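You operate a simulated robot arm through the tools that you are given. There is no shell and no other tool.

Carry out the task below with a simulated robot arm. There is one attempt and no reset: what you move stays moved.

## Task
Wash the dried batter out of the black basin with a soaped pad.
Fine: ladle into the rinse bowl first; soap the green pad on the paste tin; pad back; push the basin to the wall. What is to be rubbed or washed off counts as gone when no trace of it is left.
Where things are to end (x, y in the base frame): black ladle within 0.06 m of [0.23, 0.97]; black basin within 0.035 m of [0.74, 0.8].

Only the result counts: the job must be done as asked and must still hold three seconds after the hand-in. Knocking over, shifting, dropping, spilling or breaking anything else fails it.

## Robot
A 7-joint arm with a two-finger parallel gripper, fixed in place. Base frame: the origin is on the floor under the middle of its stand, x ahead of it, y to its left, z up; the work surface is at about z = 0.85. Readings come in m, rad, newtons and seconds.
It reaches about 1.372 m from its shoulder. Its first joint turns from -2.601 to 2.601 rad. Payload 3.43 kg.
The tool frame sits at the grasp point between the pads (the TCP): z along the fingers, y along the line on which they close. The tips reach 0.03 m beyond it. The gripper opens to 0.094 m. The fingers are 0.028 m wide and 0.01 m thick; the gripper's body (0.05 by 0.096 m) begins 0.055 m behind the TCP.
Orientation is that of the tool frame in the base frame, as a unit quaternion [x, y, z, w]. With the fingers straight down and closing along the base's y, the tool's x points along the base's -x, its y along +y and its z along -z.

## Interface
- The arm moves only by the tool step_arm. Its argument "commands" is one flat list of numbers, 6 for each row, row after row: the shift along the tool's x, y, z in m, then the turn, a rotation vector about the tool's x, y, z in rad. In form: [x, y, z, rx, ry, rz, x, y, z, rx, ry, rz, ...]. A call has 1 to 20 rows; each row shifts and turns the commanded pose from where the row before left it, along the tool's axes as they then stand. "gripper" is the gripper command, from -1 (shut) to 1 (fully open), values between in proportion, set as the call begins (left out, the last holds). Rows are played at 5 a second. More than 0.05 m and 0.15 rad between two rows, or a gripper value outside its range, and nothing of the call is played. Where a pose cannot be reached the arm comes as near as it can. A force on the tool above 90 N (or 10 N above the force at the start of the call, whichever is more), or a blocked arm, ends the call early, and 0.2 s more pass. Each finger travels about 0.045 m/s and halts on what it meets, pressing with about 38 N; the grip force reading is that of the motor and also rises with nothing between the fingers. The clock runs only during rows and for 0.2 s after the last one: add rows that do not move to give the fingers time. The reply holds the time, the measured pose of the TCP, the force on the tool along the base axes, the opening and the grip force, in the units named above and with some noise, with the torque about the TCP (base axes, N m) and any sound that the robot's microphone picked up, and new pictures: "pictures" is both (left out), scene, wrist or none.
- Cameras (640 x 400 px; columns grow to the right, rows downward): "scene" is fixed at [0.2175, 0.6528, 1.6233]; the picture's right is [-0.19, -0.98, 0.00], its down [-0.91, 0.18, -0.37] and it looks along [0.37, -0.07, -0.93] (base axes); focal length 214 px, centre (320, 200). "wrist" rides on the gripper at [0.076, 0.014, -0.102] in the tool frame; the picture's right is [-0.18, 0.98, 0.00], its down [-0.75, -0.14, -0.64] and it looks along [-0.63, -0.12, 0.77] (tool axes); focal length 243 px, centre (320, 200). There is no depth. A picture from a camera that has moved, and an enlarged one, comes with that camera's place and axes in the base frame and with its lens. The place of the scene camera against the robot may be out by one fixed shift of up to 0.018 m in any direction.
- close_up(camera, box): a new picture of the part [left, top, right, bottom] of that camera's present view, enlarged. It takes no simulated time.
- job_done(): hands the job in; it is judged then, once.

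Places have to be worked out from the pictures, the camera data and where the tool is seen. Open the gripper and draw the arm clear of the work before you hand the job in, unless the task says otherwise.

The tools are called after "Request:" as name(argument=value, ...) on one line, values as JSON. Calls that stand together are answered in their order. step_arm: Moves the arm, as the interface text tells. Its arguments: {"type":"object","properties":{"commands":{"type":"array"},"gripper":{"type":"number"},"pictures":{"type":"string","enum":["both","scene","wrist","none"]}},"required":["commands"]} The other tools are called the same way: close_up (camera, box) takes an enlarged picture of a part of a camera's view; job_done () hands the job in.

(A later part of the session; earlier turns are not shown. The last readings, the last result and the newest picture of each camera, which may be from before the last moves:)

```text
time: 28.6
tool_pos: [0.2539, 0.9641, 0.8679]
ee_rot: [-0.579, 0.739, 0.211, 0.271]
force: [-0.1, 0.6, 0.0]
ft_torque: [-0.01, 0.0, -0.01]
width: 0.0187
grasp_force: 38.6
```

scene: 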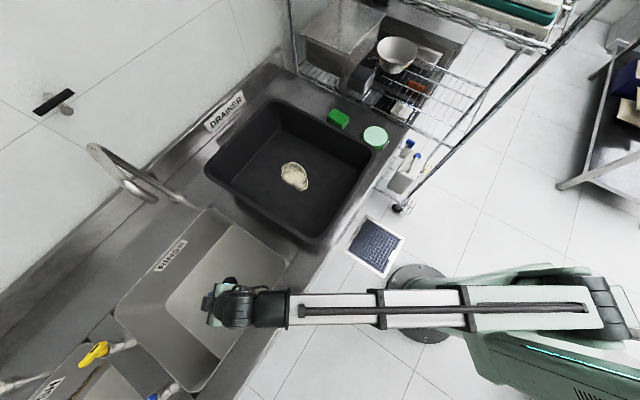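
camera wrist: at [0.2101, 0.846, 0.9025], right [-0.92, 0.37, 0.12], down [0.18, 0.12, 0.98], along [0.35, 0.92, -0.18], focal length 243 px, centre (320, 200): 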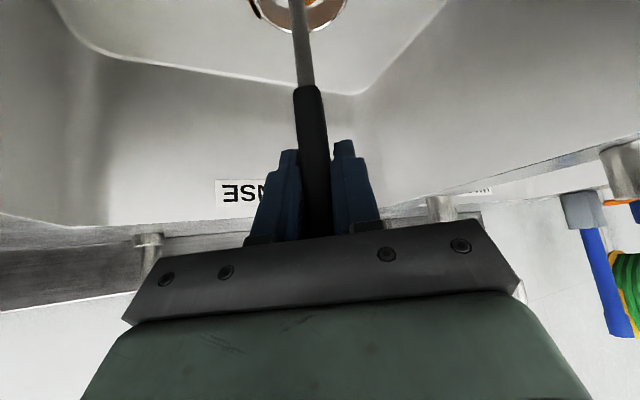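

No clear contact yet at z 0.868. I'll continue in small steps.

Request:
step_arm(commands=[0.0026, 0, 0.0031, 0, 0, 0], pictures="none")

Request:
step_arm(commands=[0.0026, 0, 0.0031, 0, 0, 0], pictures="none")

Request:
step_arm(commands=[0.0026, 0, 0.0031, 0, 0, 0], pictures="both")

```text
time: 29.0
tool_pos: [0.2538, 0.9653, 0.8627]
ee_rot: [-0.58, 0.739, 0.211, 0.269]
force: [0.4, 0.3, -1.1]
ft_torque: [0.01, 0.02, 0.0]
width: 0.0186
grasp_force: 38.1
```

```text
time: 29.4
tool_pos: [0.2524, 0.9649, 0.8606]
ee_rot: [-0.58, 0.739, 0.211, 0.269]
force: [0.3, 0.5, -1.1]
ft_torque: [-0.05, 0.0, 0.0]
width: 0.0185
grasp_force: 38.0
```

```text
time: 29.8
tool_pos: [0.2539, 0.9639, 0.8581]
ee_rot: [-0.579, 0.739, 0.212, 0.27]
force: [-0.1, 0.1, -1.4]
ft_torque: [-0.02, 0.0, -0.02]
width: 0.0188
grasp_force: 38.3
camera wrist: at [0.2101, 0.8463, 0.8869], right [-0.92, 0.37, 0.12], down [0.18, 0.12, 0.98], along [0.35, 0.92, -0.18], focal length 243 px, centre (320, 200)
```

scene: 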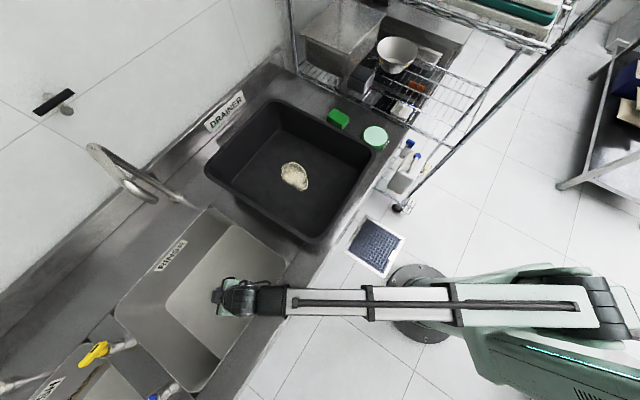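
wrist: 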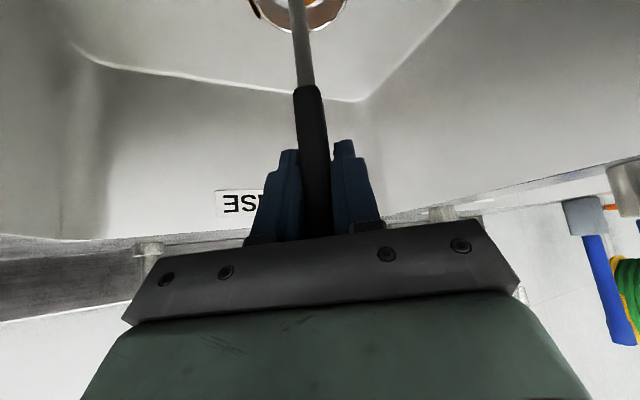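

Re-triangulating gives a sink floor near z 0.64, so contact should be very close. I'll continue with small steps.

Request:
step_arm(commands=[0.0026, 0, 0.0031, 0, 0, 0], pictures="none")

Request:
step_arm(commands=[0.0026, 0, 0.0031, 0, 0, 0], pictures="none")

Request:
step_arm(commands=[0.0026, 0, 0.0031, 0, 0, 0], pictures="none")

```text
time: 30.2
tool_pos: [0.2526, 0.9639, 0.8531]
ee_rot: [-0.58, 0.739, 0.211, 0.269]
force: [-1.0, 0.2, -0.7]
ft_torque: [-0.02, -0.02, 0.02]
width: 0.0185
grasp_force: 37.9
```

```text
time: 30.6
tool_pos: [0.2529, 0.9646, 0.8491]
ee_rot: [-0.579, 0.74, 0.211, 0.27]
force: [0.4, -0.1, -1.6]
ft_torque: [-0.03, 0.01, 0.01]
width: 0.0189
grasp_force: 37.4
```

```text
time: 31.0
tool_pos: [0.253, 0.965, 0.8442]
ee_rot: [-0.58, 0.739, 0.211, 0.269]
force: [-0.8, 0.0, -2.0]
ft_torque: [-0.02, 0.02, -0.02]
width: 0.019
grasp_force: 38.3
```

Still hanging free. I'll continue with small steps and check the wrist view.

Request:
step_arm(commands=[0.0026, 0, 0.0031, 0, 0, 0], pictures="none")

Request:
step_arm(commands=[0.0026, 0, 0.0031, 0, 0, 0], pictures="both")

Request:
close_up(camera="wrist", box=[200, 0, 440, 150])

Request:
close_up(camera="scene", box=[180, 240, 320, 350])

```text
time: 31.4
tool_pos: [0.2528, 0.9651, 0.8396]
ee_rot: [-0.579, 0.74, 0.211, 0.27]
force: [0.2, -0.6, -0.8]
ft_torque: [-0.01, 0.04, 0.01]
width: 0.0187
grasp_force: 38.3
```

```text
time: 31.8
tool_pos: [0.2531, 0.9646, 0.8357]
ee_rot: [-0.579, 0.739, 0.212, 0.27]
force: [-0.3, -1.0, -1.2]
ft_torque: [-0.06, 0.01, 0.02]
width: 0.0186
grasp_force: 37.8
camera wrist: at [0.2094, 0.8465, 0.8658], right [-0.92, 0.37, 0.12], down [0.18, 0.12, 0.98], along [0.35, 0.92, -0.18], focal length 243 px, centre (320, 200)
```

scene: 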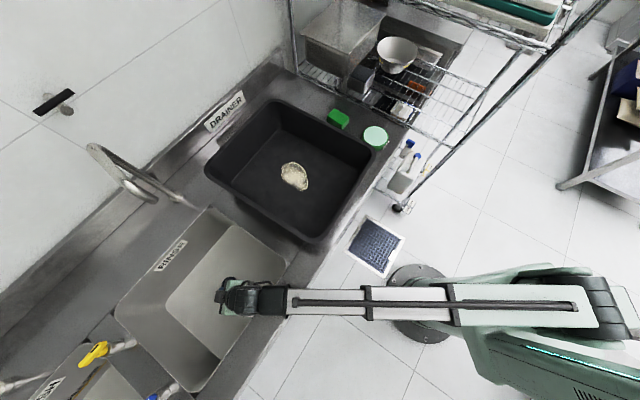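
wrist: 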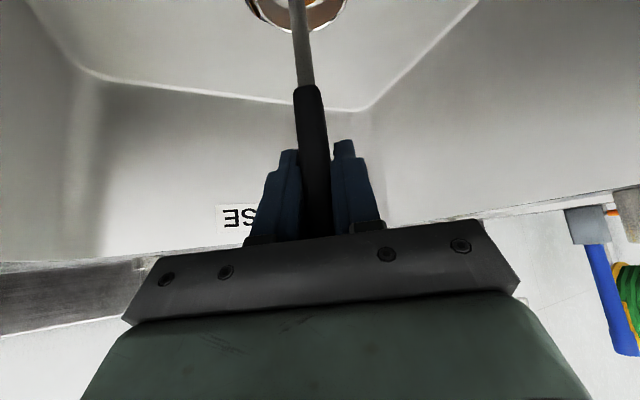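

```text
2.67 times, centred on (320, 75) of wrist
camera zoom: at [0.2094, 0.8465, 0.8658], right [-0.92, 0.37, 0.12], down [0.18, 0.12, 0.98], along [0.35, 0.92, -0.18], focal length 647 px, centre (320, 533)
```

zoom: 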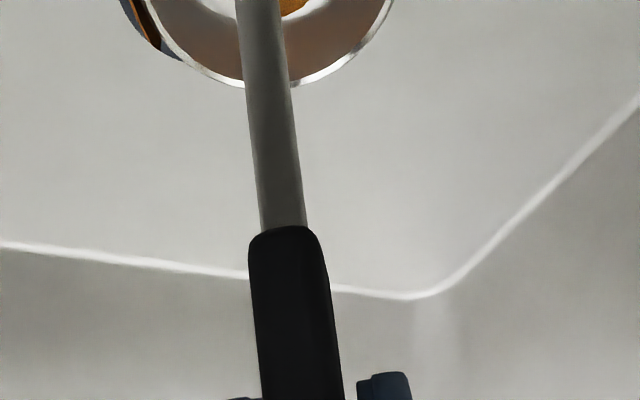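

```text
3.64 times, centred on (250, 295) of scene
camera zoom: at [0.2175, 0.6528, 1.6233], right [-0.19, -0.98, 0.0], down [-0.91, 0.18, -0.37], along [0.37, -0.07, -0.93], focal length 780 px, centre (574, -146)
```

zoom: 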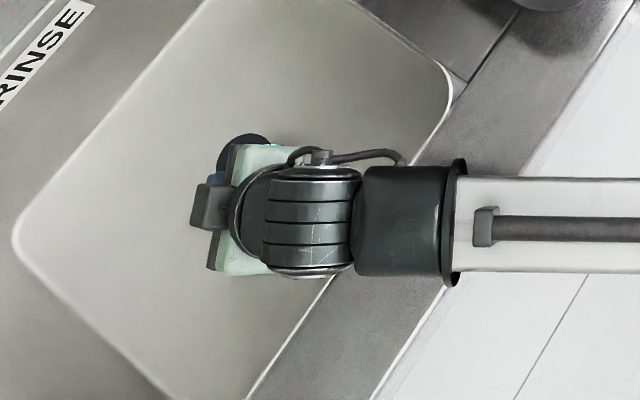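

Re-triangulation puts the sink floor near 0.63, and there is no contact at TCP z 0.836. I'll continue in small steps, watching force and torque.

Request:
step_arm(commands=[0.0026, 0, 0.0031, 0, 0, 0], pictures="none")

Request:
step_arm(commands=[0.0026, 0, 0.0031, 0, 0, 0], pictures="none")

Request:
step_arm(commands=[0.0026, 0, 0.0031, 0, 0, 0], pictures="wrist")

```text
time: 32.2
tool_pos: [0.2521, 0.9649, 0.8339]
ee_rot: [-0.579, 0.739, 0.212, 0.271]
force: [-0.1, 3.2, 16.0]
ft_torque: [-2.3, 0.73, 0.01]
width: 0.0189
grasp_force: 38.2
```

```text
time: 32.6
tool_pos: [0.2531, 0.9647, 0.8348]
ee_rot: [-0.579, 0.738, 0.215, 0.272]
force: [2.0, 12.2, 76.3]
ft_torque: [-10.33, 3.1, -0.27]
width: 0.0188
grasp_force: 37.9
```

```text
time: 32.9
tool_pos: [0.2539, 0.9666, 0.8343]
ee_rot: [-0.578, 0.739, 0.215, 0.272]
force: [-1.4, -6.9, 24.2]
ft_torque: [-3.27, 1.0, 0.13]
width: 0.0186
grasp_force: 37.6
stopped in row 1: the force on the tool passed its limit at 98 N (the readings are from after the stop); the commanded pose is now the measured one
camera wrist: at [0.2096, 0.8467, 0.864], right [-0.92, 0.37, 0.12], down [0.18, 0.12, 0.98], along [0.35, 0.92, -0.17], focal length 243 px, centre (320, 200)
```

wrist: 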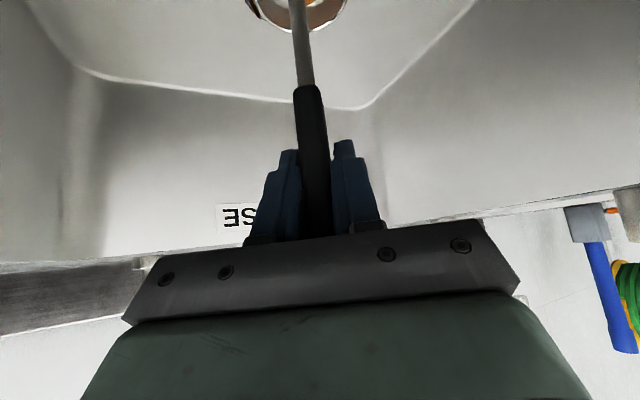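

The contact is 12–13 cm behind the TCP, toward the base: torque divided by force puts it at the camera housing, which has touched the sink's front rim. The ladle is not down yet. I'll back up 1.5 cm and turn the hand about the vertical so the camera stays inside the sink opening.

Request:
step_arm(commands=[-0.0048, 0, -0.0057, 0, 0, 0, -0.0048, 0, -0.0057, 0, 0, 0, 0, 0, 0, 0, 0, 0], pictures="scene")

```text
time: 33.7
tool_pos: [0.2529, 0.9661, 0.8469]
ee_rot: [-0.579, 0.738, 0.215, 0.272]
force: [-0.1, -0.4, 0.2]
ft_torque: [-0.03, -0.02, -0.01]
width: 0.0189
grasp_force: 37.4
```

scene: 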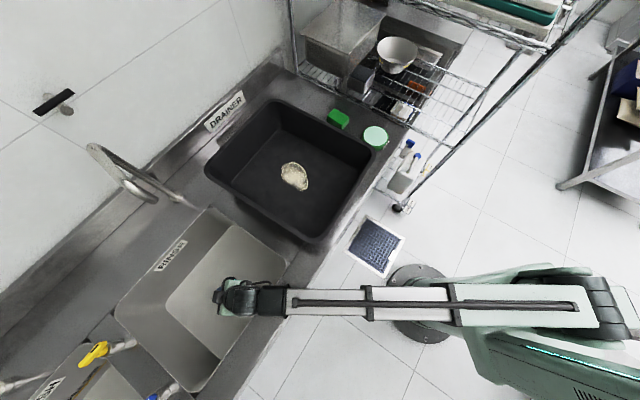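

Contact is released. Turning the hand +30° about the vertical in place.

Request:
step_arm(commands=[0, 0, 0, -0.0566, 0, -0.0661, 0, 0, 0, -0.0566, 0, -0.0661, 0, 0, 0, -0.0566, 0, -0.0661, 0, 0, 0, -0.0566, 0, -0.0661, 0, 0, 0, -0.0566, 0, -0.0661, 0, 0, 0, -0.0566, 0, -0.0661, 0, 0, 0, 0, 0, 0])

Request:
close_up(camera="wrist", box=[160, 0, 480, 200])

Request:
close_up(camera="scene", box=[180, 240, 320, 350])

```text
time: 35.3
tool_pos: [0.2529, 0.9672, 0.8485]
ee_rot: [0.75, -0.563, -0.278, -0.208]
force: [0.1, 0.3, -0.5]
ft_torque: [-0.04, 0.0, -0.01]
width: 0.0188
grasp_force: 38.0
camera wrist: at [0.2746, 0.8421, 0.8771], right [-0.98, -0.14, 0.12], down [0.09, 0.19, 0.98], along [-0.16, 0.97, -0.17], focal length 243 px, centre (320, 200)
```

scene: 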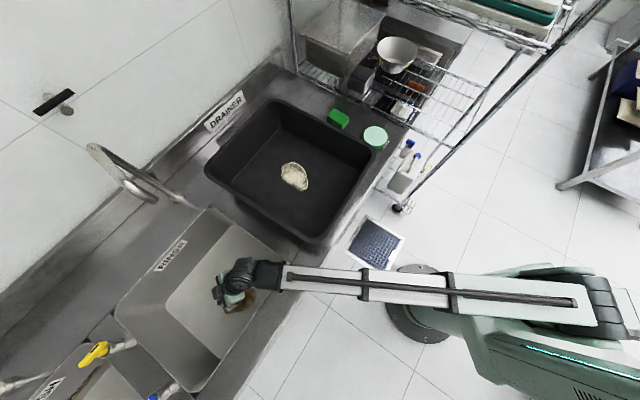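
wrist: 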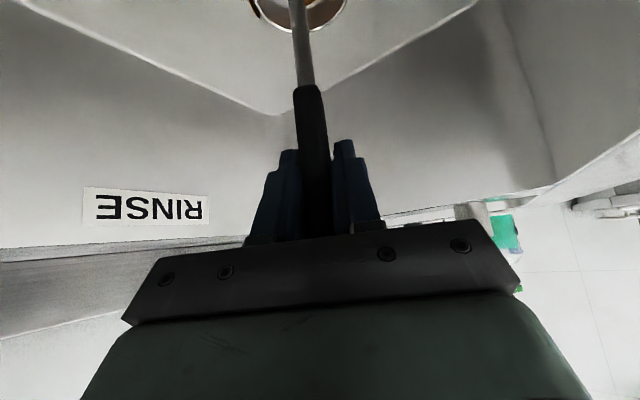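

```text
2.00 times, centred on (320, 100) of wrist
camera zoom: at [0.2746, 0.8421, 0.8771], right [-0.98, -0.14, 0.12], down [0.09, 0.19, 0.98], along [-0.16, 0.97, -0.17], focal length 485 px, centre (320, 400)
```

zoom: 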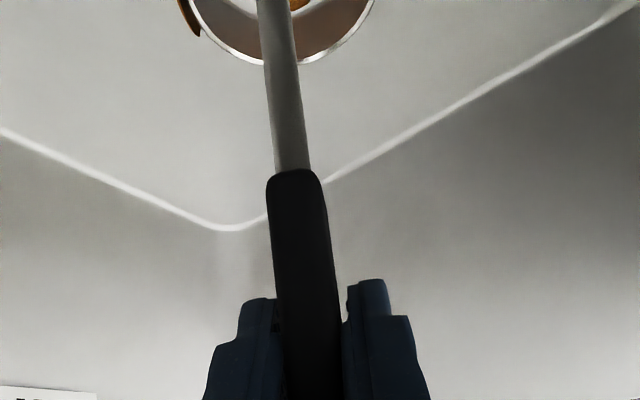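

```text
3.64 times, centred on (250, 295) of scene
camera zoom: at [0.2175, 0.6528, 1.6233], right [-0.19, -0.98, 0.0], down [-0.91, 0.18, -0.37], along [0.37, -0.07, -0.93], focal length 780 px, centre (574, -146)
```

zoom: 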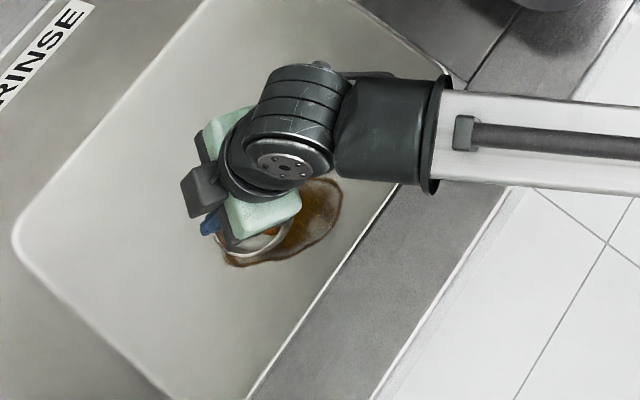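

The camera is now inside the sink opening. I'll resume lowering, one small step per call with force checks.

Request:
step_arm(commands=[0.0033, 0, 0.0038, 0, 0, 0, 0.0033, 0, 0.0038, 0, 0, 0, 0, 0, 0, 0, 0, 0], pictures="none")

```text
time: 36.1
tool_pos: [0.2537, 0.9667, 0.8365]
ee_rot: [0.749, -0.564, -0.278, -0.208]
force: [0.2, 0.2, -1.1]
ft_torque: [-0.03, -0.02, -0.02]
width: 0.0188
grasp_force: 37.9
```

Free at z 0.8365. Another small step.

Request:
step_arm(commands=[0.0026, 0, 0.003, 0, 0, 0, 0.0013, 0, 0.0015, 0, 0, 0, 0, 0, 0, 0, 0, 0], pictures="none")

```text
time: 36.9
tool_pos: [0.2538, 0.9661, 0.8309]
ee_rot: [0.749, -0.564, -0.277, -0.208]
force: [-0.2, 0.1, -0.7]
ft_torque: [0.03, -0.03, 0.03]
width: 0.0189
grasp_force: 37.8
```

Still free at 0.831; continuing down.

Request:
step_arm(commands=[0.0026, 0, 0.003, 0, 0, 0, 0.0013, 0, 0.0015, 0, 0, 0, 0, 0, 0, 0, 0, 0], pictures="none")

```text
time: 37.7
tool_pos: [0.2526, 0.9652, 0.8296]
ee_rot: [0.748, -0.564, -0.28, -0.211]
force: [3.0, -5.5, 34.2]
ft_torque: [-0.75, -0.3, -0.01]
width: 0.0188
grasp_force: 37.7
```

Contact: the torque and force place it at the ladle's bottom, about 0.21 m below the TCP, so the ladle is on the sink floor. I'll ease up a few millimetres to relieve the 34 N before opening.

Request:
step_arm(commands=[-0.0018, 0, -0.0021, 0, 0, 0, 0, 0, 0, 0, 0, 0], pictures="none")

```text
time: 38.3
tool_pos: [0.2529, 0.965, 0.8293]
ee_rot: [0.749, -0.564, -0.277, -0.208]
force: [1.6, -0.9, 19.4]
ft_torque: [0.4, -0.03, -0.06]
width: 0.0186
grasp_force: 37.8
```

Request:
step_arm(commands=[-0.0012, 0, -0.0014, 0, 0, 0, 0, 0, 0, 0, 0, 0], pictures="none")

```text
time: 38.9
tool_pos: [0.2537, 0.9652, 0.8298]
ee_rot: [0.75, -0.564, -0.278, -0.206]
force: [-0.3, 1.0, 1.5]
ft_torque: [0.31, -0.04, 0.02]
width: 0.0186
grasp_force: 38.2
```

Light contact now (1.5 N). I'll open the gripper to release the ladle.

Request:
step_arm(commands=[0, 0, 0, 0, 0, 0, 0, 0, 0, 0, 0, 0, 0, 0, 0, 0, 0, 0, 0, 0, 0, 0, 0, 0], gripper=1)

Request:
close_up(camera="wrist", box=[160, 0, 480, 200])

Request:
close_up(camera="scene", box=[180, 240, 320, 350])

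```text
time: 39.9
tool_pos: [0.2521, 0.9654, 0.8303]
ee_rot: [0.749, -0.564, -0.278, -0.208]
force: [-0.3, -0.1, 0.2]
ft_torque: [0.0, -0.02, -0.02]
width: 0.0939
grasp_force: 0.1
camera wrist: at [0.2744, 0.8416, 0.8594], right [-0.98, -0.14, 0.12], down [0.09, 0.19, 0.98], along [-0.16, 0.97, -0.17], focal length 243 px, centre (320, 200)
```

scene: 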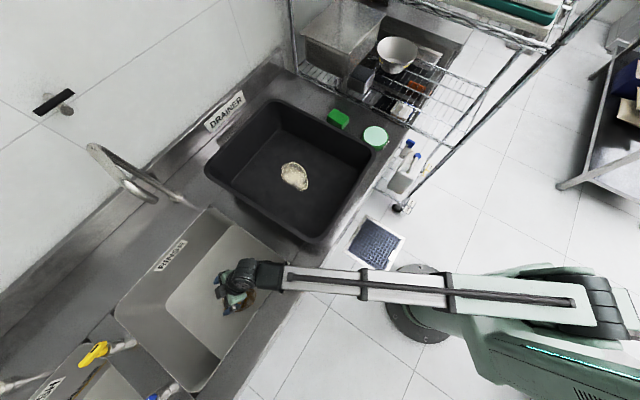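
wrist: 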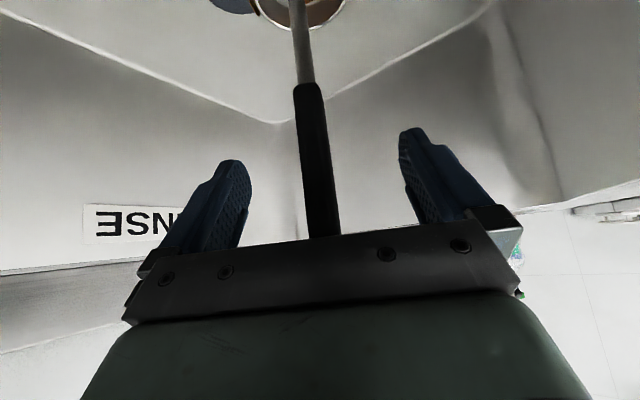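

```text
2.00 times, centred on (320, 100) of wrist
camera zoom: at [0.2744, 0.8416, 0.8594], right [-0.98, -0.14, 0.12], down [0.09, 0.19, 0.98], along [-0.16, 0.97, -0.17], focal length 485 px, centre (320, 400)
```

zoom: 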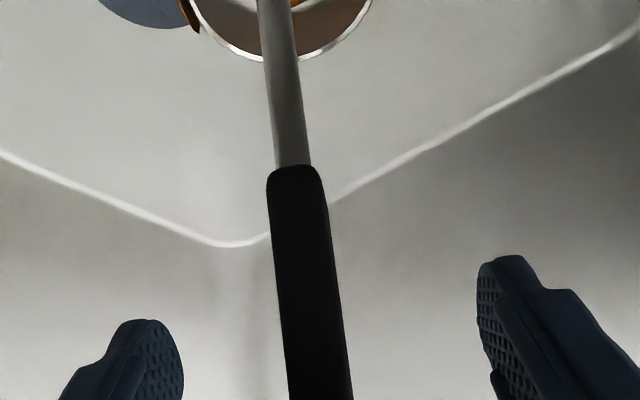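

```text
3.64 times, centred on (250, 295) of scene
camera zoom: at [0.2175, 0.6528, 1.6233], right [-0.19, -0.98, 0.0], down [-0.91, 0.18, -0.37], along [0.37, -0.07, -0.93], focal length 780 px, centre (574, -146)
```

zoom: 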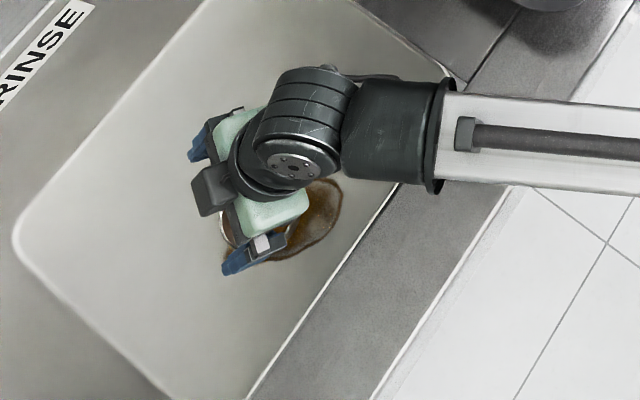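

The ladle stands upright on the sink floor. I'll withdraw straight up so the handle slides out between the open fingers.

Request:
step_arm(commands=[-0.0065, 0, -0.0076, 0, 0, 0, -0.0098, 0, -0.0114, 0, 0, 0, -0.013, 0, -0.0152, 0, 0, 0, -0.0195, 0, -0.0228, 0, 0, 0, -0.0195, 0, -0.0228, 0, 0, 0, -0.0195, 0, -0.0228, 0, 0, 0, -0.0195, 0, -0.0228, 0, 0, 0, -0.0195, 0, -0.0228, 0, 0, 0, 0, 0, 0, 0, 0, 0])

Request:
close_up(camera="scene", box=[160, 240, 320, 360])

```text
time: 41.9
tool_pos: [0.253, 0.9662, 1.0258]
ee_rot: [0.749, -0.564, -0.277, -0.208]
force: [0.4, 0.2, -0.2]
ft_torque: [0.0, -0.05, 0.0]
width: 0.0937
grasp_force: 0.0
camera wrist: at [0.2746, 0.8419, 1.0549], right [-0.98, -0.14, 0.12], down [0.09, 0.19, 0.98], along [-0.16, 0.97, -0.17], focal length 243 px, centre (320, 200)
```

scene: 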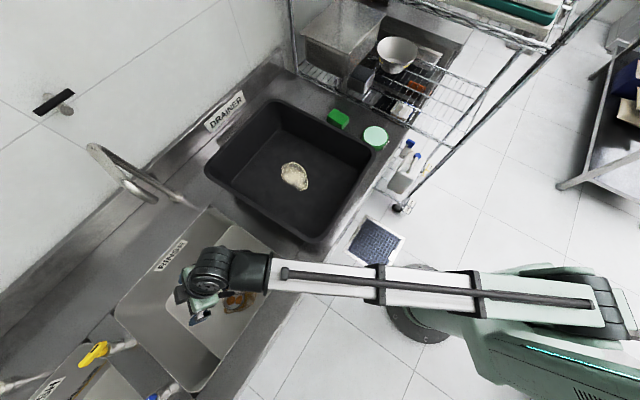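
wrist: 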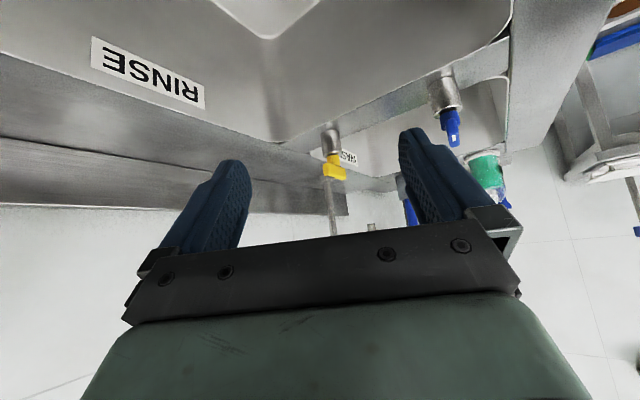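

```text
3.33 times, centred on (240, 300) of scene
camera zoom: at [0.2175, 0.6528, 1.6233], right [-0.19, -0.98, 0.0], down [-0.91, 0.18, -0.37], along [0.37, -0.07, -0.93], focal length 715 px, centre (587, -133)
```

zoom: 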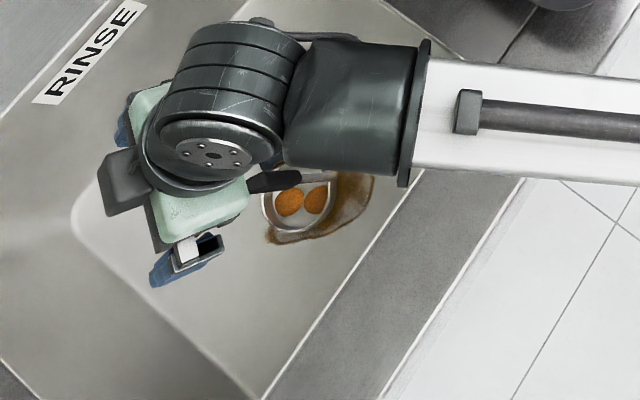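

The ladle is standing on its own where I put it. I'll raise the hand and travel back toward the basin.

Request:
step_arm(commands=[-0.0184, 0, -0.0215, 0, 0, 0, -0.0184, 0, -0.0215, 0, 0, 0, -0.0184, 0, -0.0215, 0, 0, 0, -0.0184, 0, -0.0215, 0, 0, 0, -0.0184, 0, -0.0215, 0, 0, 0, -0.0184, 0, -0.0215, 0, 0, 0, 0.0217, -0.0239, -0.0295, 0, 0, 0, 0.0217, -0.0239, -0.0295, 0, 0, 0, 0.0217, -0.0239, -0.0295, 0, 0, 0, 0.0217, -0.0239, -0.0295, 0, 0, 0, 0.0217, -0.0239, -0.0295, 0, 0, 0, 0.0217, -0.0239, -0.0295, 0, 0, 0, 0, 0, 0, 0, 0, 0])

Request:
close_up(camera="scene", box=[160, 240, 320, 360])

```text
time: 44.7
tool_pos: [0.454, 0.8005, 1.2458]
ee_rot: [0.749, -0.564, -0.278, -0.208]
force: [0.8, -0.1, -1.0]
ft_torque: [-0.04, 0.0, -0.04]
width: 0.0939
grasp_force: 0.1
camera wrist: at [0.4751, 0.6764, 1.2737], right [-0.98, -0.14, 0.12], down [0.09, 0.19, 0.98], along [-0.16, 0.97, -0.17], focal length 243 px, centre (320, 200)
```

scene: 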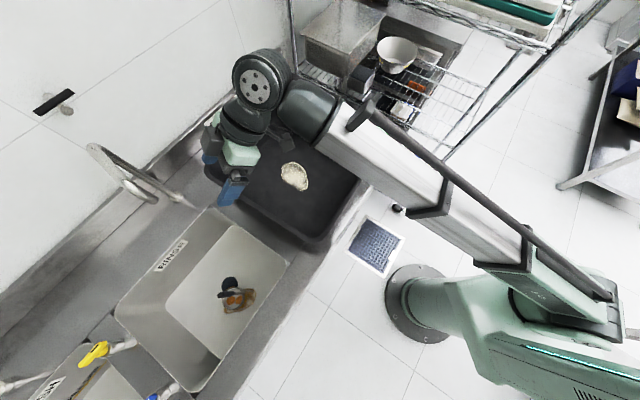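
wrist: 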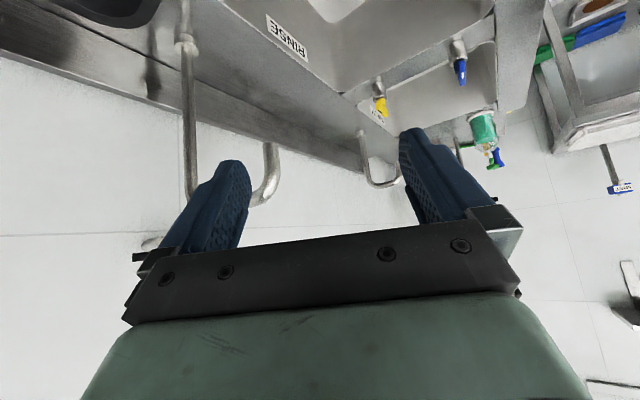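

```text
3.33 times, centred on (240, 300) of scene
camera zoom: at [0.2175, 0.6528, 1.6233], right [-0.19, -0.98, 0.0], down [-0.91, 0.18, -0.37], along [0.37, -0.07, -0.93], focal length 715 px, centre (587, -133)
```

zoom: 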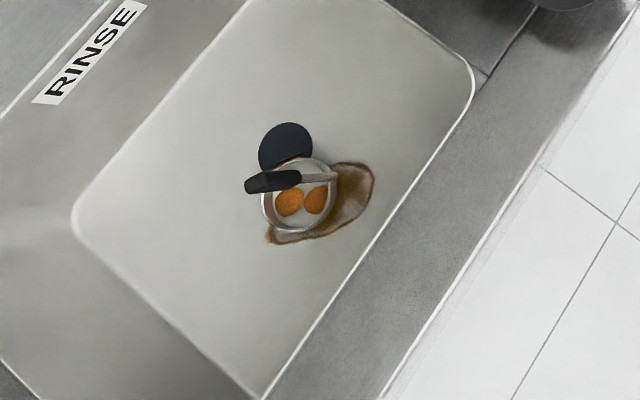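

The ladle's bowl sits near (0.23, 1.00), within tolerance of its target. Next I'll turn the hand back about the vertical so the tool azimuth is 45°, matching the counter direction.

Request:
step_arm(commands=[0, 0, 0, 0.0864, 0, 0.1008, 0, 0, 0, 0.0864, 0, 0.1008, 0, 0, 0, 0.0864, 0, 0.1008, 0, 0, 0, 0.0864, 0, 0.1008, 0, 0, 0, 0.0864, 0, 0.1008, 0, 0, 0, 0.0864, 0, 0.1008, 0, 0, 0, 0.0864, 0, 0.1008, 0, 0, 0, 0.0864, 0, 0.1008, 0, 0, 0, 0, 0, 0], pictures="wrist")

```text
time: 46.7
tool_pos: [0.4503, 0.8004, 1.2444]
ee_rot: [-0.36, 0.866, 0.133, 0.319]
force: [-0.2, 0.2, 0.0]
ft_torque: [0.0, 0.01, 0.02]
width: 0.0939
grasp_force: 0.1
camera wrist: at [0.3543, 0.7213, 1.2738], right [-0.6, 0.79, 0.12], down [0.21, 0.01, 0.98], along [0.77, 0.61, -0.17], focal length 243 px, centre (320, 200)
```

wrist: 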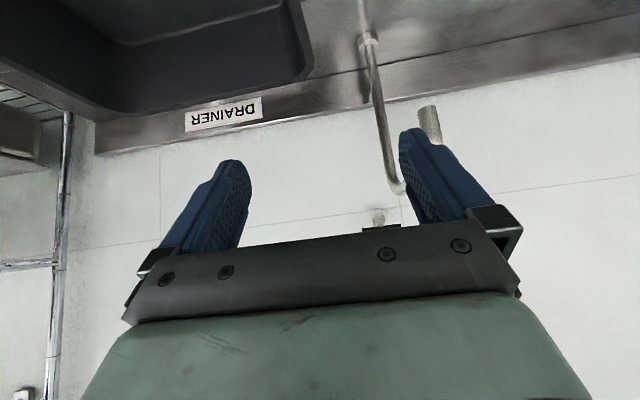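

The tool now faces 45°. I'll travel over the basin toward the pad area, then bring the tool upright to look at the pad and tin.

Request:
step_arm(commands=[0.0057, -0.0456, -0.0025, 0, 0, 0, 0.0057, -0.0456, -0.0025, 0, 0, 0, 0.0057, -0.0456, -0.0025, 0, 0, 0, 0.0057, -0.0456, -0.0025, 0, 0, 0, 0.0057, -0.0456, -0.0025, 0, 0, 0, 0.0057, -0.0456, -0.0025, 0, 0, 0, 0.0057, -0.0456, -0.0025, 0, 0, 0, 0.0057, -0.0456, -0.0025, 0, 0, 0, 0.0057, -0.0456, -0.0025, 0, 0, 0, 0.0057, -0.0456, -0.0025, 0, 0, 0, 0.0057, -0.0456, -0.0025, 0, 0, 0, 0.013, 0, 0.0152, 0, 0.1418, 0, 0.0107, 0, 0.0169, 0, 0.1418, 0, 0.0082, 0, 0.0182, 0, 0.1418, 0, 0.0056, 0, 0.0192, 0, 0.1418, 0, 0.0028, 0, 0.0198, 0, 0.1418, 0, 0, 0, 0, 0, 0, 0])

```text
time: 50.3
tool_pos: [0.7608, 0.4002, 1.1233]
ee_rot: [-0.384, 0.923, -0.001, -0.001]
force: [-0.8, 0.4, -0.4]
ft_torque: [-0.01, 0.05, 0.02]
width: 0.0942
grasp_force: 0.1
camera wrist: at [0.6982, 0.3559, 1.2274], right [-0.57, 0.82, 0.0], down [0.63, 0.44, 0.64], along [0.53, 0.36, -0.77], focal length 243 px, centre (320, 200)
```

scene: 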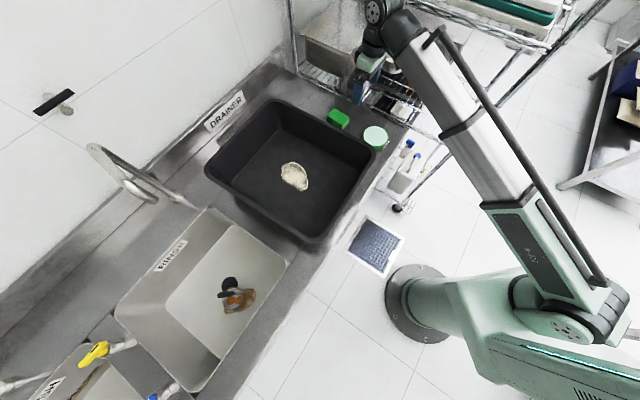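
wrist: 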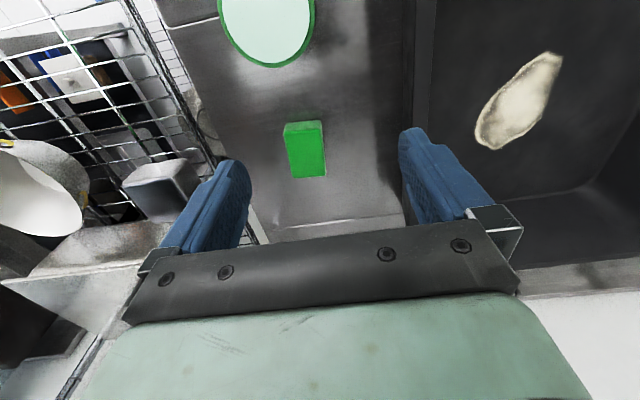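

The pad appears nearly aligned with the tool frame, with the tin just past it. Close-ups of both follow.

Request:
close_up(camera="wrist", box=[200, 0, 420, 220])

Request:
close_up(camera="scene", box=[300, 90, 410, 170])

Request:
close_up(camera="scene", box=[250, 130, 350, 220])

```text
1.82 times, centred on (310, 110) of wrist
camera zoom: at [0.6982, 0.3559, 1.2274], right [-0.57, 0.82, 0.0], down [0.63, 0.44, 0.64], along [0.53, 0.36, -0.77], focal length 441 px, centre (338, 364)
```

zoom: 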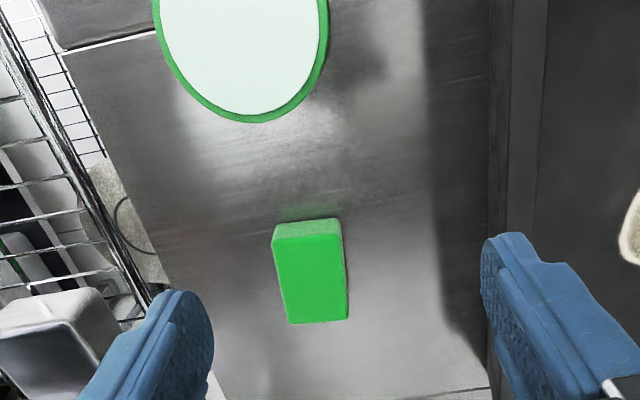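

```text
5.00 times, centred on (355, 130) of scene
camera zoom: at [0.2175, 0.6528, 1.6233], right [-0.19, -0.98, 0.0], down [-0.91, 0.18, -0.37], along [0.37, -0.07, -0.93], focal length 1072 px, centre (145, 550)
```

zoom: 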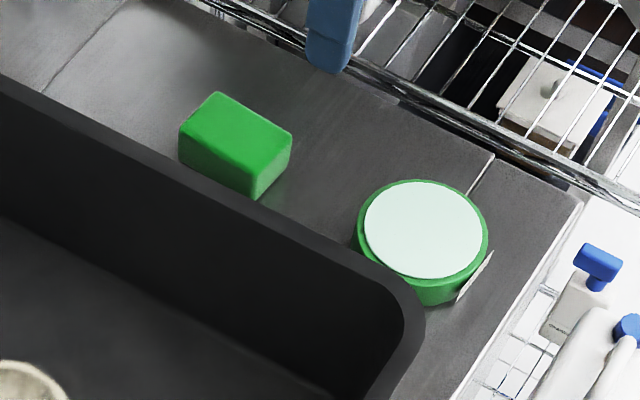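

```text
4.44 times, centred on (300, 175) of scene
camera zoom: at [0.2175, 0.6528, 1.6233], right [-0.19, -0.98, 0.0], down [-0.91, 0.18, -0.37], along [0.37, -0.07, -0.93], focal length 953 px, centre (409, 311)
```

zoom: 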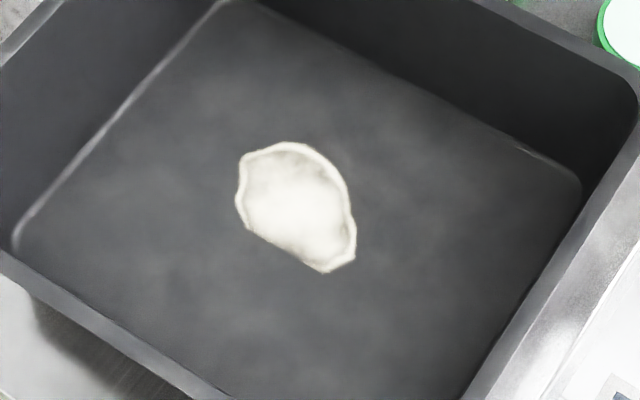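

The pad is about 0.083 × 0.054 × 0.035 m, centred at (0.869, 0.4455), with its long axis at azimuth ≈ 39°. Both cameras agree once the scene view is corrected. I'll move above it, align, and come down to z 0.95 to check.

Request:
step_arm(commands=[-0.0361, -0.0149, 0, 0, 0, 0, -0.0361, -0.0149, 0, 0, 0, 0, -0.036, -0.0149, 0, 0, 0, 0, 0, 0, 0.03, 0, 0, 0.054, 0, 0, 0.03, 0, 0, 0.054, 0, 0, 0.04, 0, 0, 0, 0, 0, 0.04, 0, 0, 0, 0, 0, 0.033, 0, 0, 0, 0, 0, 0, 0, 0, 0])

Request:
close_up(camera="wrist", box=[160, 60, 480, 260])

Request:
close_up(camera="scene", box=[300, 90, 410, 170])

```text
time: 52.3
tool_pos: [0.8702, 0.4483, 0.953]
ee_rot: [-0.333, 0.943, 0.0, -0.001]
force: [-0.2, -0.5, -0.8]
ft_torque: [0.01, 0.01, -0.01]
width: 0.0939
grasp_force: 0.1
camera wrist: at [0.8014, 0.4104, 1.0561], right [-0.48, 0.88, 0.0], down [0.68, 0.37, 0.64], along [0.56, 0.3, -0.77], focal length 243 px, centre (320, 200)
```

scene: 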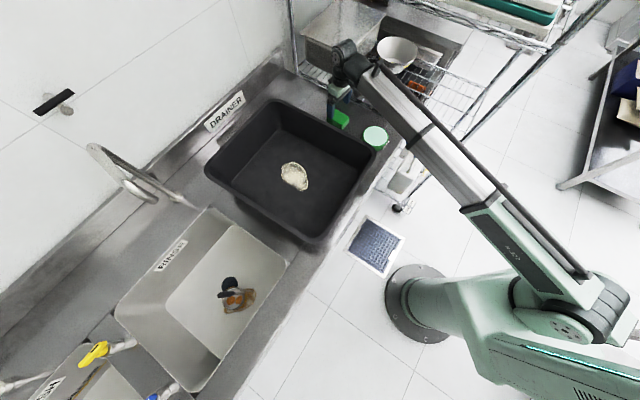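
wrist: 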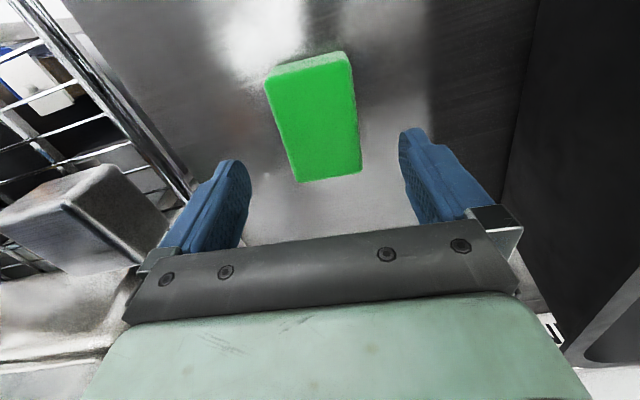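

```text
2.00 times, centred on (320, 160) of wrist
camera zoom: at [0.8014, 0.4104, 1.0561], right [-0.48, 0.88, 0.0], down [0.68, 0.37, 0.64], along [0.56, 0.3, -0.77], focal length 485 px, centre (320, 280)
```

zoom: 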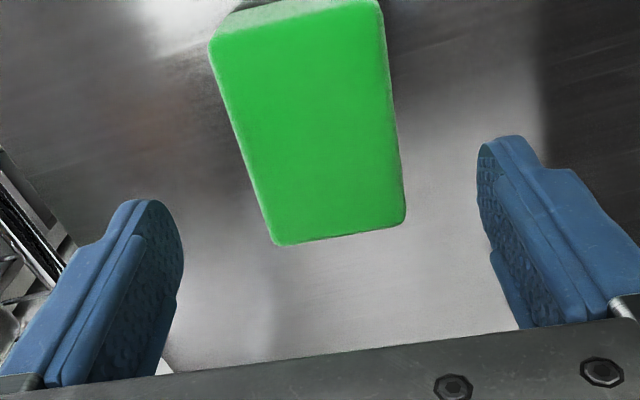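

```text
5.00 times, centred on (355, 130) of scene
camera zoom: at [0.2175, 0.6528, 1.6233], right [-0.19, -0.98, 0.0], down [-0.91, 0.18, -0.37], along [0.37, -0.07, -0.93], focal length 1072 px, centre (145, 550)
```

zoom: 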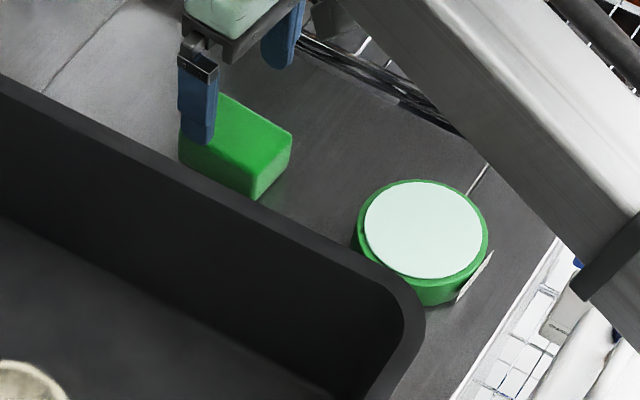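

Alignment is within 2 mm and about 1°. I'll make the small correction and descend to z ≈ 0.892, so the pad's lower ~12 mm stays below the fingertips, then close.

Request:
step_arm(commands=[0.0024, -0.0008, 0.02, 0, 0, -0.018, 0, 0, 0.02, 0, 0, 0, 0, 0, 0.0205, 0, 0, 0, 0, 0, 0, 0, 0, 0], pictures="both")

Request:
close_up(camera="wrist", box=[160, 0, 480, 200])

```text
time: 53.3
tool_pos: [0.8681, 0.4442, 0.8916]
ee_rot: [-0.342, 0.94, 0.0, 0.0]
force: [-0.1, -0.3, -0.7]
ft_torque: [-0.05, -0.01, -0.02]
width: 0.094
grasp_force: 0.1
camera wrist: at [0.8006, 0.4049, 0.9951], right [-0.49, 0.87, 0.0], down [0.67, 0.38, 0.64], along [0.56, 0.32, -0.77], focal length 243 px, centre (320, 200)
```

scene: 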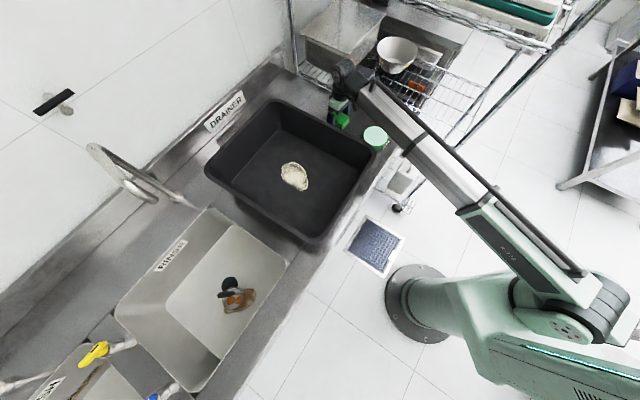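
wrist: 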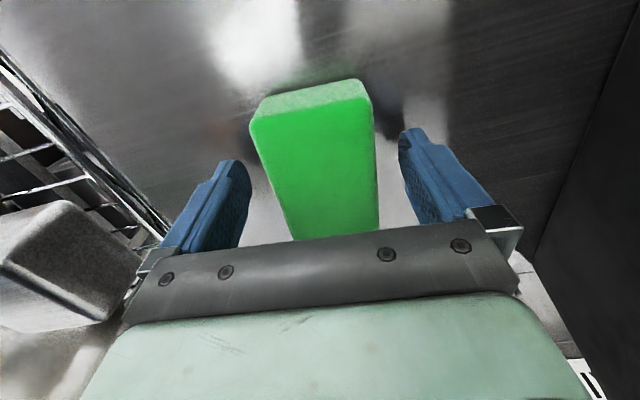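

```text
2.00 times, centred on (320, 100) of wrist
camera zoom: at [0.8006, 0.4049, 0.9951], right [-0.49, 0.87, 0.0], down [0.67, 0.38, 0.64], along [0.56, 0.32, -0.77], focal length 485 px, centre (320, 400)
```

zoom: 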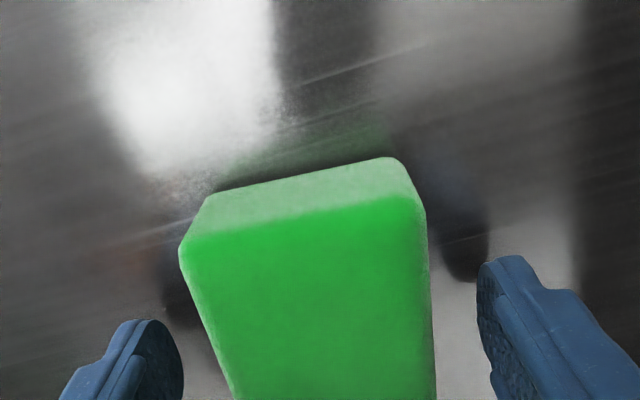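

The pad sits between the fingers. Closing on it now (the release pose to return to later is this one: TCP ≈ (0.868, 0.4445, 0.8916)).

Request:
step_arm(commands=[0, 0, 0, 0, 0, 0, 0, 0, 0, 0, 0, 0, 0, 0, 0, 0, 0, 0, 0, 0, 0, 0, 0, 0, 0, 0, 0, 0, 0, 0], gripper=-1)

Request:
close_up(camera="wrist", box=[160, 0, 480, 200])

```text
time: 54.5
tool_pos: [0.8666, 0.4437, 0.8921]
ee_rot: [-0.343, 0.939, -0.001, -0.001]
force: [-0.6, 0.5, -0.6]
ft_torque: [0.06, 0.02, 0.0]
width: 0.0616
grasp_force: 38.2
camera wrist: at [0.8006, 0.4049, 0.9952], right [-0.49, 0.87, 0.0], down [0.67, 0.38, 0.64], along [0.56, 0.31, -0.77], focal length 243 px, centre (320, 200)
```

scene: 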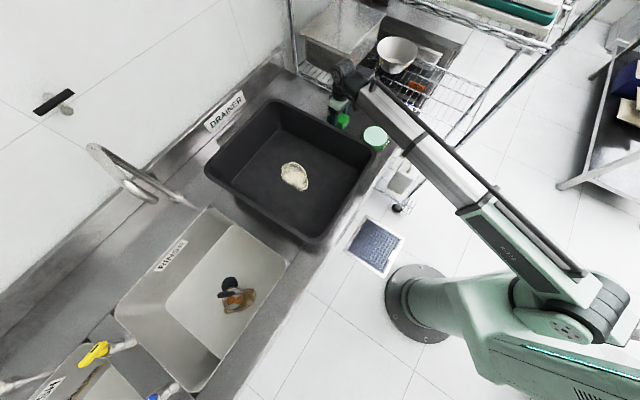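
wrist: 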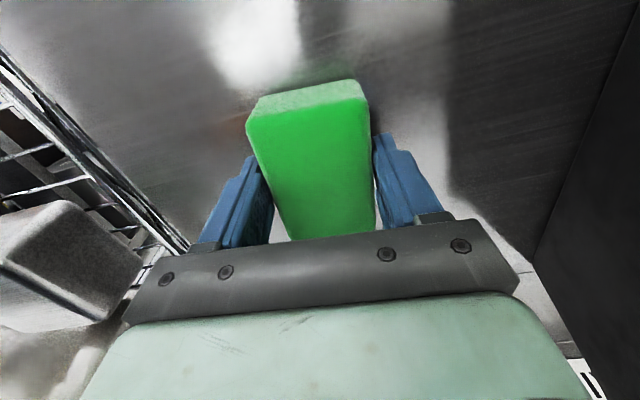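

```text
2.00 times, centred on (320, 100) of wrist
camera zoom: at [0.8006, 0.4049, 0.9952], right [-0.49, 0.87, 0.0], down [0.67, 0.38, 0.64], along [0.56, 0.31, -0.77], focal length 485 px, centre (320, 400)
```

zoom: 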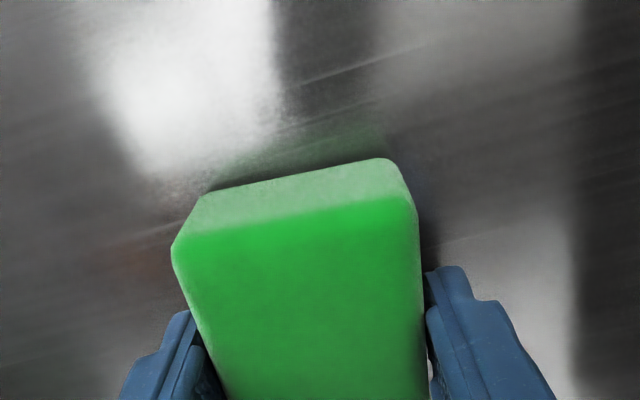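

The pad is gripped at 0.0616 m width. I'll lift it and move above the tin, staying well clear of its top, and look.

Request:
step_arm(commands=[0, 0, -0.02, 0, 0, 0, 0, 0, -0.04, 0, 0, 0, 0, 0, -0.04, 0, 0, 0, 0, 0, -0.03, 0, 0, 0, 0.0365, -0.003, 0, 0, 0, 0, 0.0365, -0.003, 0, 0, 0, 0, 0.0365, -0.003, 0, 0, 0, 0, 0.0365, -0.003, 0, 0, 0, 0, 0.0365, -0.003, 0, 0, 0, 0, 0, 0, 0, 0, 0, 0])

Request:
close_up(camera="wrist", box=[160, 0, 480, 200])

Request:
close_up(camera="scene", box=[300, 90, 410, 170])

```text
time: 56.7
tool_pos: [0.736, 0.3145, 1.0197]
ee_rot: [-0.343, 0.939, 0.0, -0.001]
force: [-0.1, 0.4, 0.0]
ft_torque: [-0.03, 0.01, -0.03]
width: 0.0615
grasp_force: 38.4
camera wrist: at [0.6688, 0.2758, 1.1237], right [-0.49, 0.87, 0.0], down [0.67, 0.38, 0.64], along [0.56, 0.31, -0.77], focal length 243 px, centre (320, 200)
```

scene: 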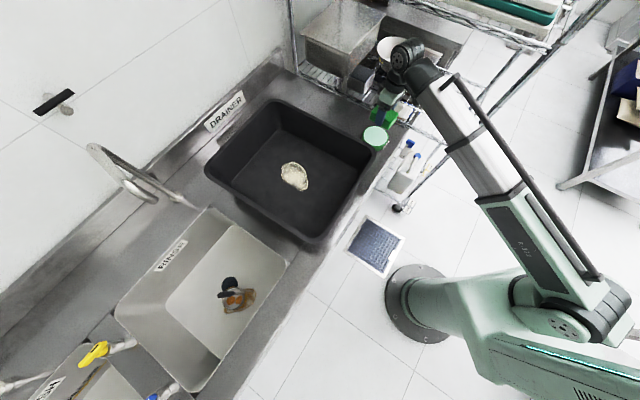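
wrist: 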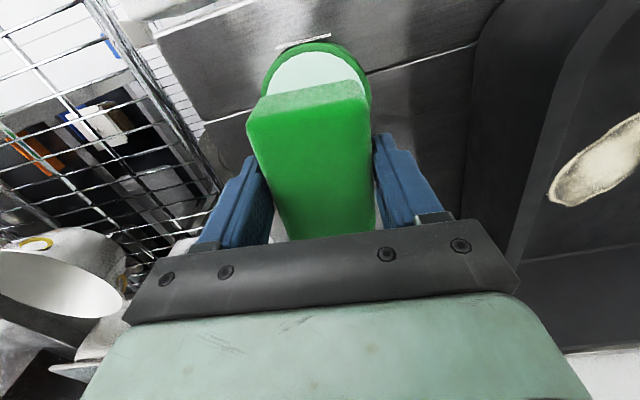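

```text
2.00 times, centred on (320, 100) of wrist
camera zoom: at [0.6688, 0.2758, 1.1237], right [-0.49, 0.87, 0.0], down [0.67, 0.38, 0.64], along [0.56, 0.31, -0.77], focal length 485 px, centre (320, 400)
```

zoom: 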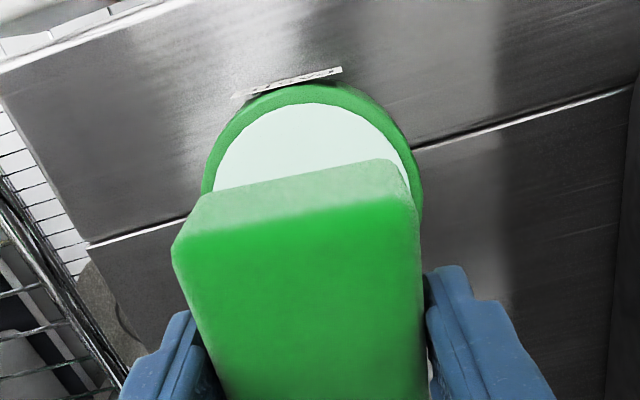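

```text
5.00 times, centred on (355, 130) of scene
camera zoom: at [0.2175, 0.6528, 1.6233], right [-0.19, -0.98, 0.0], down [-0.91, 0.18, -0.37], along [0.37, -0.07, -0.93], focal length 1072 px, centre (145, 550)
```

zoom: 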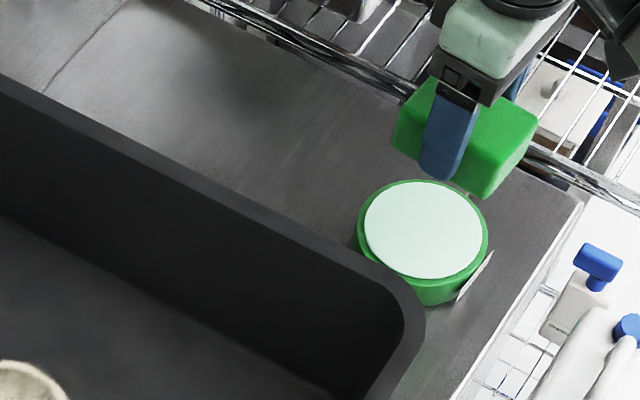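

The pad is centred over the paste disc (disc centre ≈ (0.740, 0.3155)). I'll lower it gently until it touches, using small steps and force readings.

Request:
step_arm(commands=[-0.0037, -0.0018, 0.02, 0, 0, 0, 0, 0, 0.025, 0, 0, 0, 0, 0, 0.02, 0, 0, 0, 0, 0, 0, 0, 0, 0], pictures="scene")

Request:
close_up(camera="scene", box=[300, 90, 410, 170])

```text
time: 57.7
tool_pos: [0.7399, 0.3159, 0.9537]
ee_rot: [-0.343, 0.939, 0.0, -0.001]
force: [-0.7, -0.4, -0.6]
ft_torque: [-0.02, -0.02, 0.01]
width: 0.0614
grasp_force: 37.8
```

scene: 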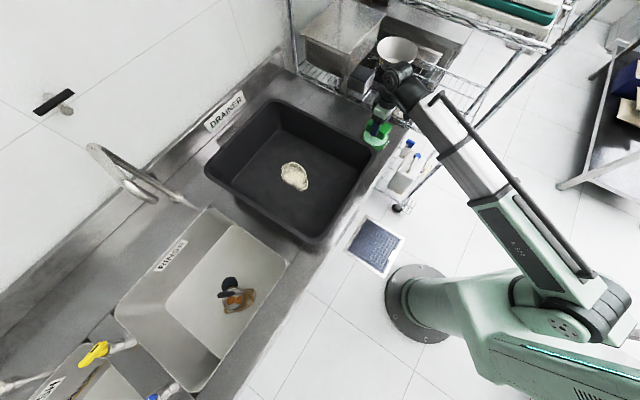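

```text
5.00 times, centred on (355, 130) of scene
camera zoom: at [0.2175, 0.6528, 1.6233], right [-0.19, -0.98, 0.0], down [-0.91, 0.18, -0.37], along [0.37, -0.07, -0.93], focal length 1072 px, centre (145, 550)
```

zoom: 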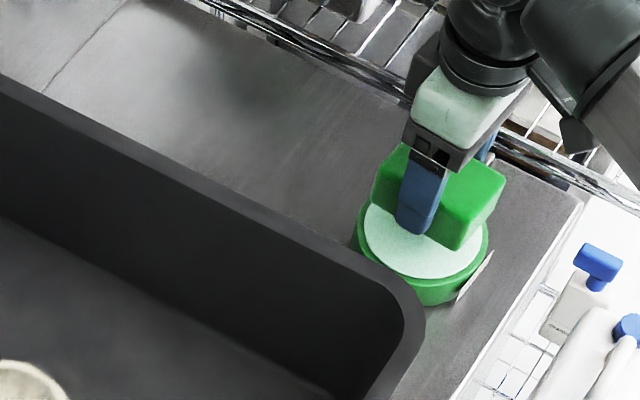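

Request:
step_arm(commands=[0, 0, 0.005, 0, 0, 0, 0, 0, 0.005, 0, 0, 0, 0, 0, 0, 0, 0, 0], pictures="none")

```text
time: 58.5
tool_pos: [0.7406, 0.3156, 0.9454]
ee_rot: [-0.343, 0.939, -0.001, -0.001]
force: [-0.6, -0.1, -0.5]
ft_torque: [0.0, 0.01, 0.03]
width: 0.0612
grasp_force: 38.2
```

No contact at 0.945 yet. Continuing in 3–4 mm steps.

Request:
step_arm(commands=[0, 0, 0.004, 0, 0, 0, 0, 0, 0, 0, 0, 0], pictures="none")

```text
time: 59.1
tool_pos: [0.7401, 0.3164, 0.9423]
ee_rot: [-0.342, 0.94, -0.001, -0.001]
force: [0.1, 0.2, -0.8]
ft_torque: [-0.01, 0.03, 0.0]
width: 0.0612
grasp_force: 38.5
```

Still free; another small step.

Request:
step_arm(commands=[0, 0, 0.003, 0, 0, 0, 0, 0, 0, 0, 0, 0], pictures="none")

```text
time: 59.7
tool_pos: [0.7403, 0.3158, 0.9381]
ee_rot: [-0.343, 0.939, 0.0, -0.001]
force: [0.2, 0.1, -1.1]
ft_torque: [0.01, 0.03, -0.02]
width: 0.0613
grasp_force: 38.3
```

Request:
step_arm(commands=[0, 0, 0.003, 0, 0, 0, 0, 0, 0, 0, 0, 0], pictures="none")

```text
time: 60.3
tool_pos: [0.7401, 0.3158, 0.9358]
ee_rot: [-0.342, 0.94, 0.0, -0.001]
force: [-0.4, 0.0, -0.4]
ft_torque: [-0.01, -0.01, 0.01]
width: 0.0612
grasp_force: 37.7
```

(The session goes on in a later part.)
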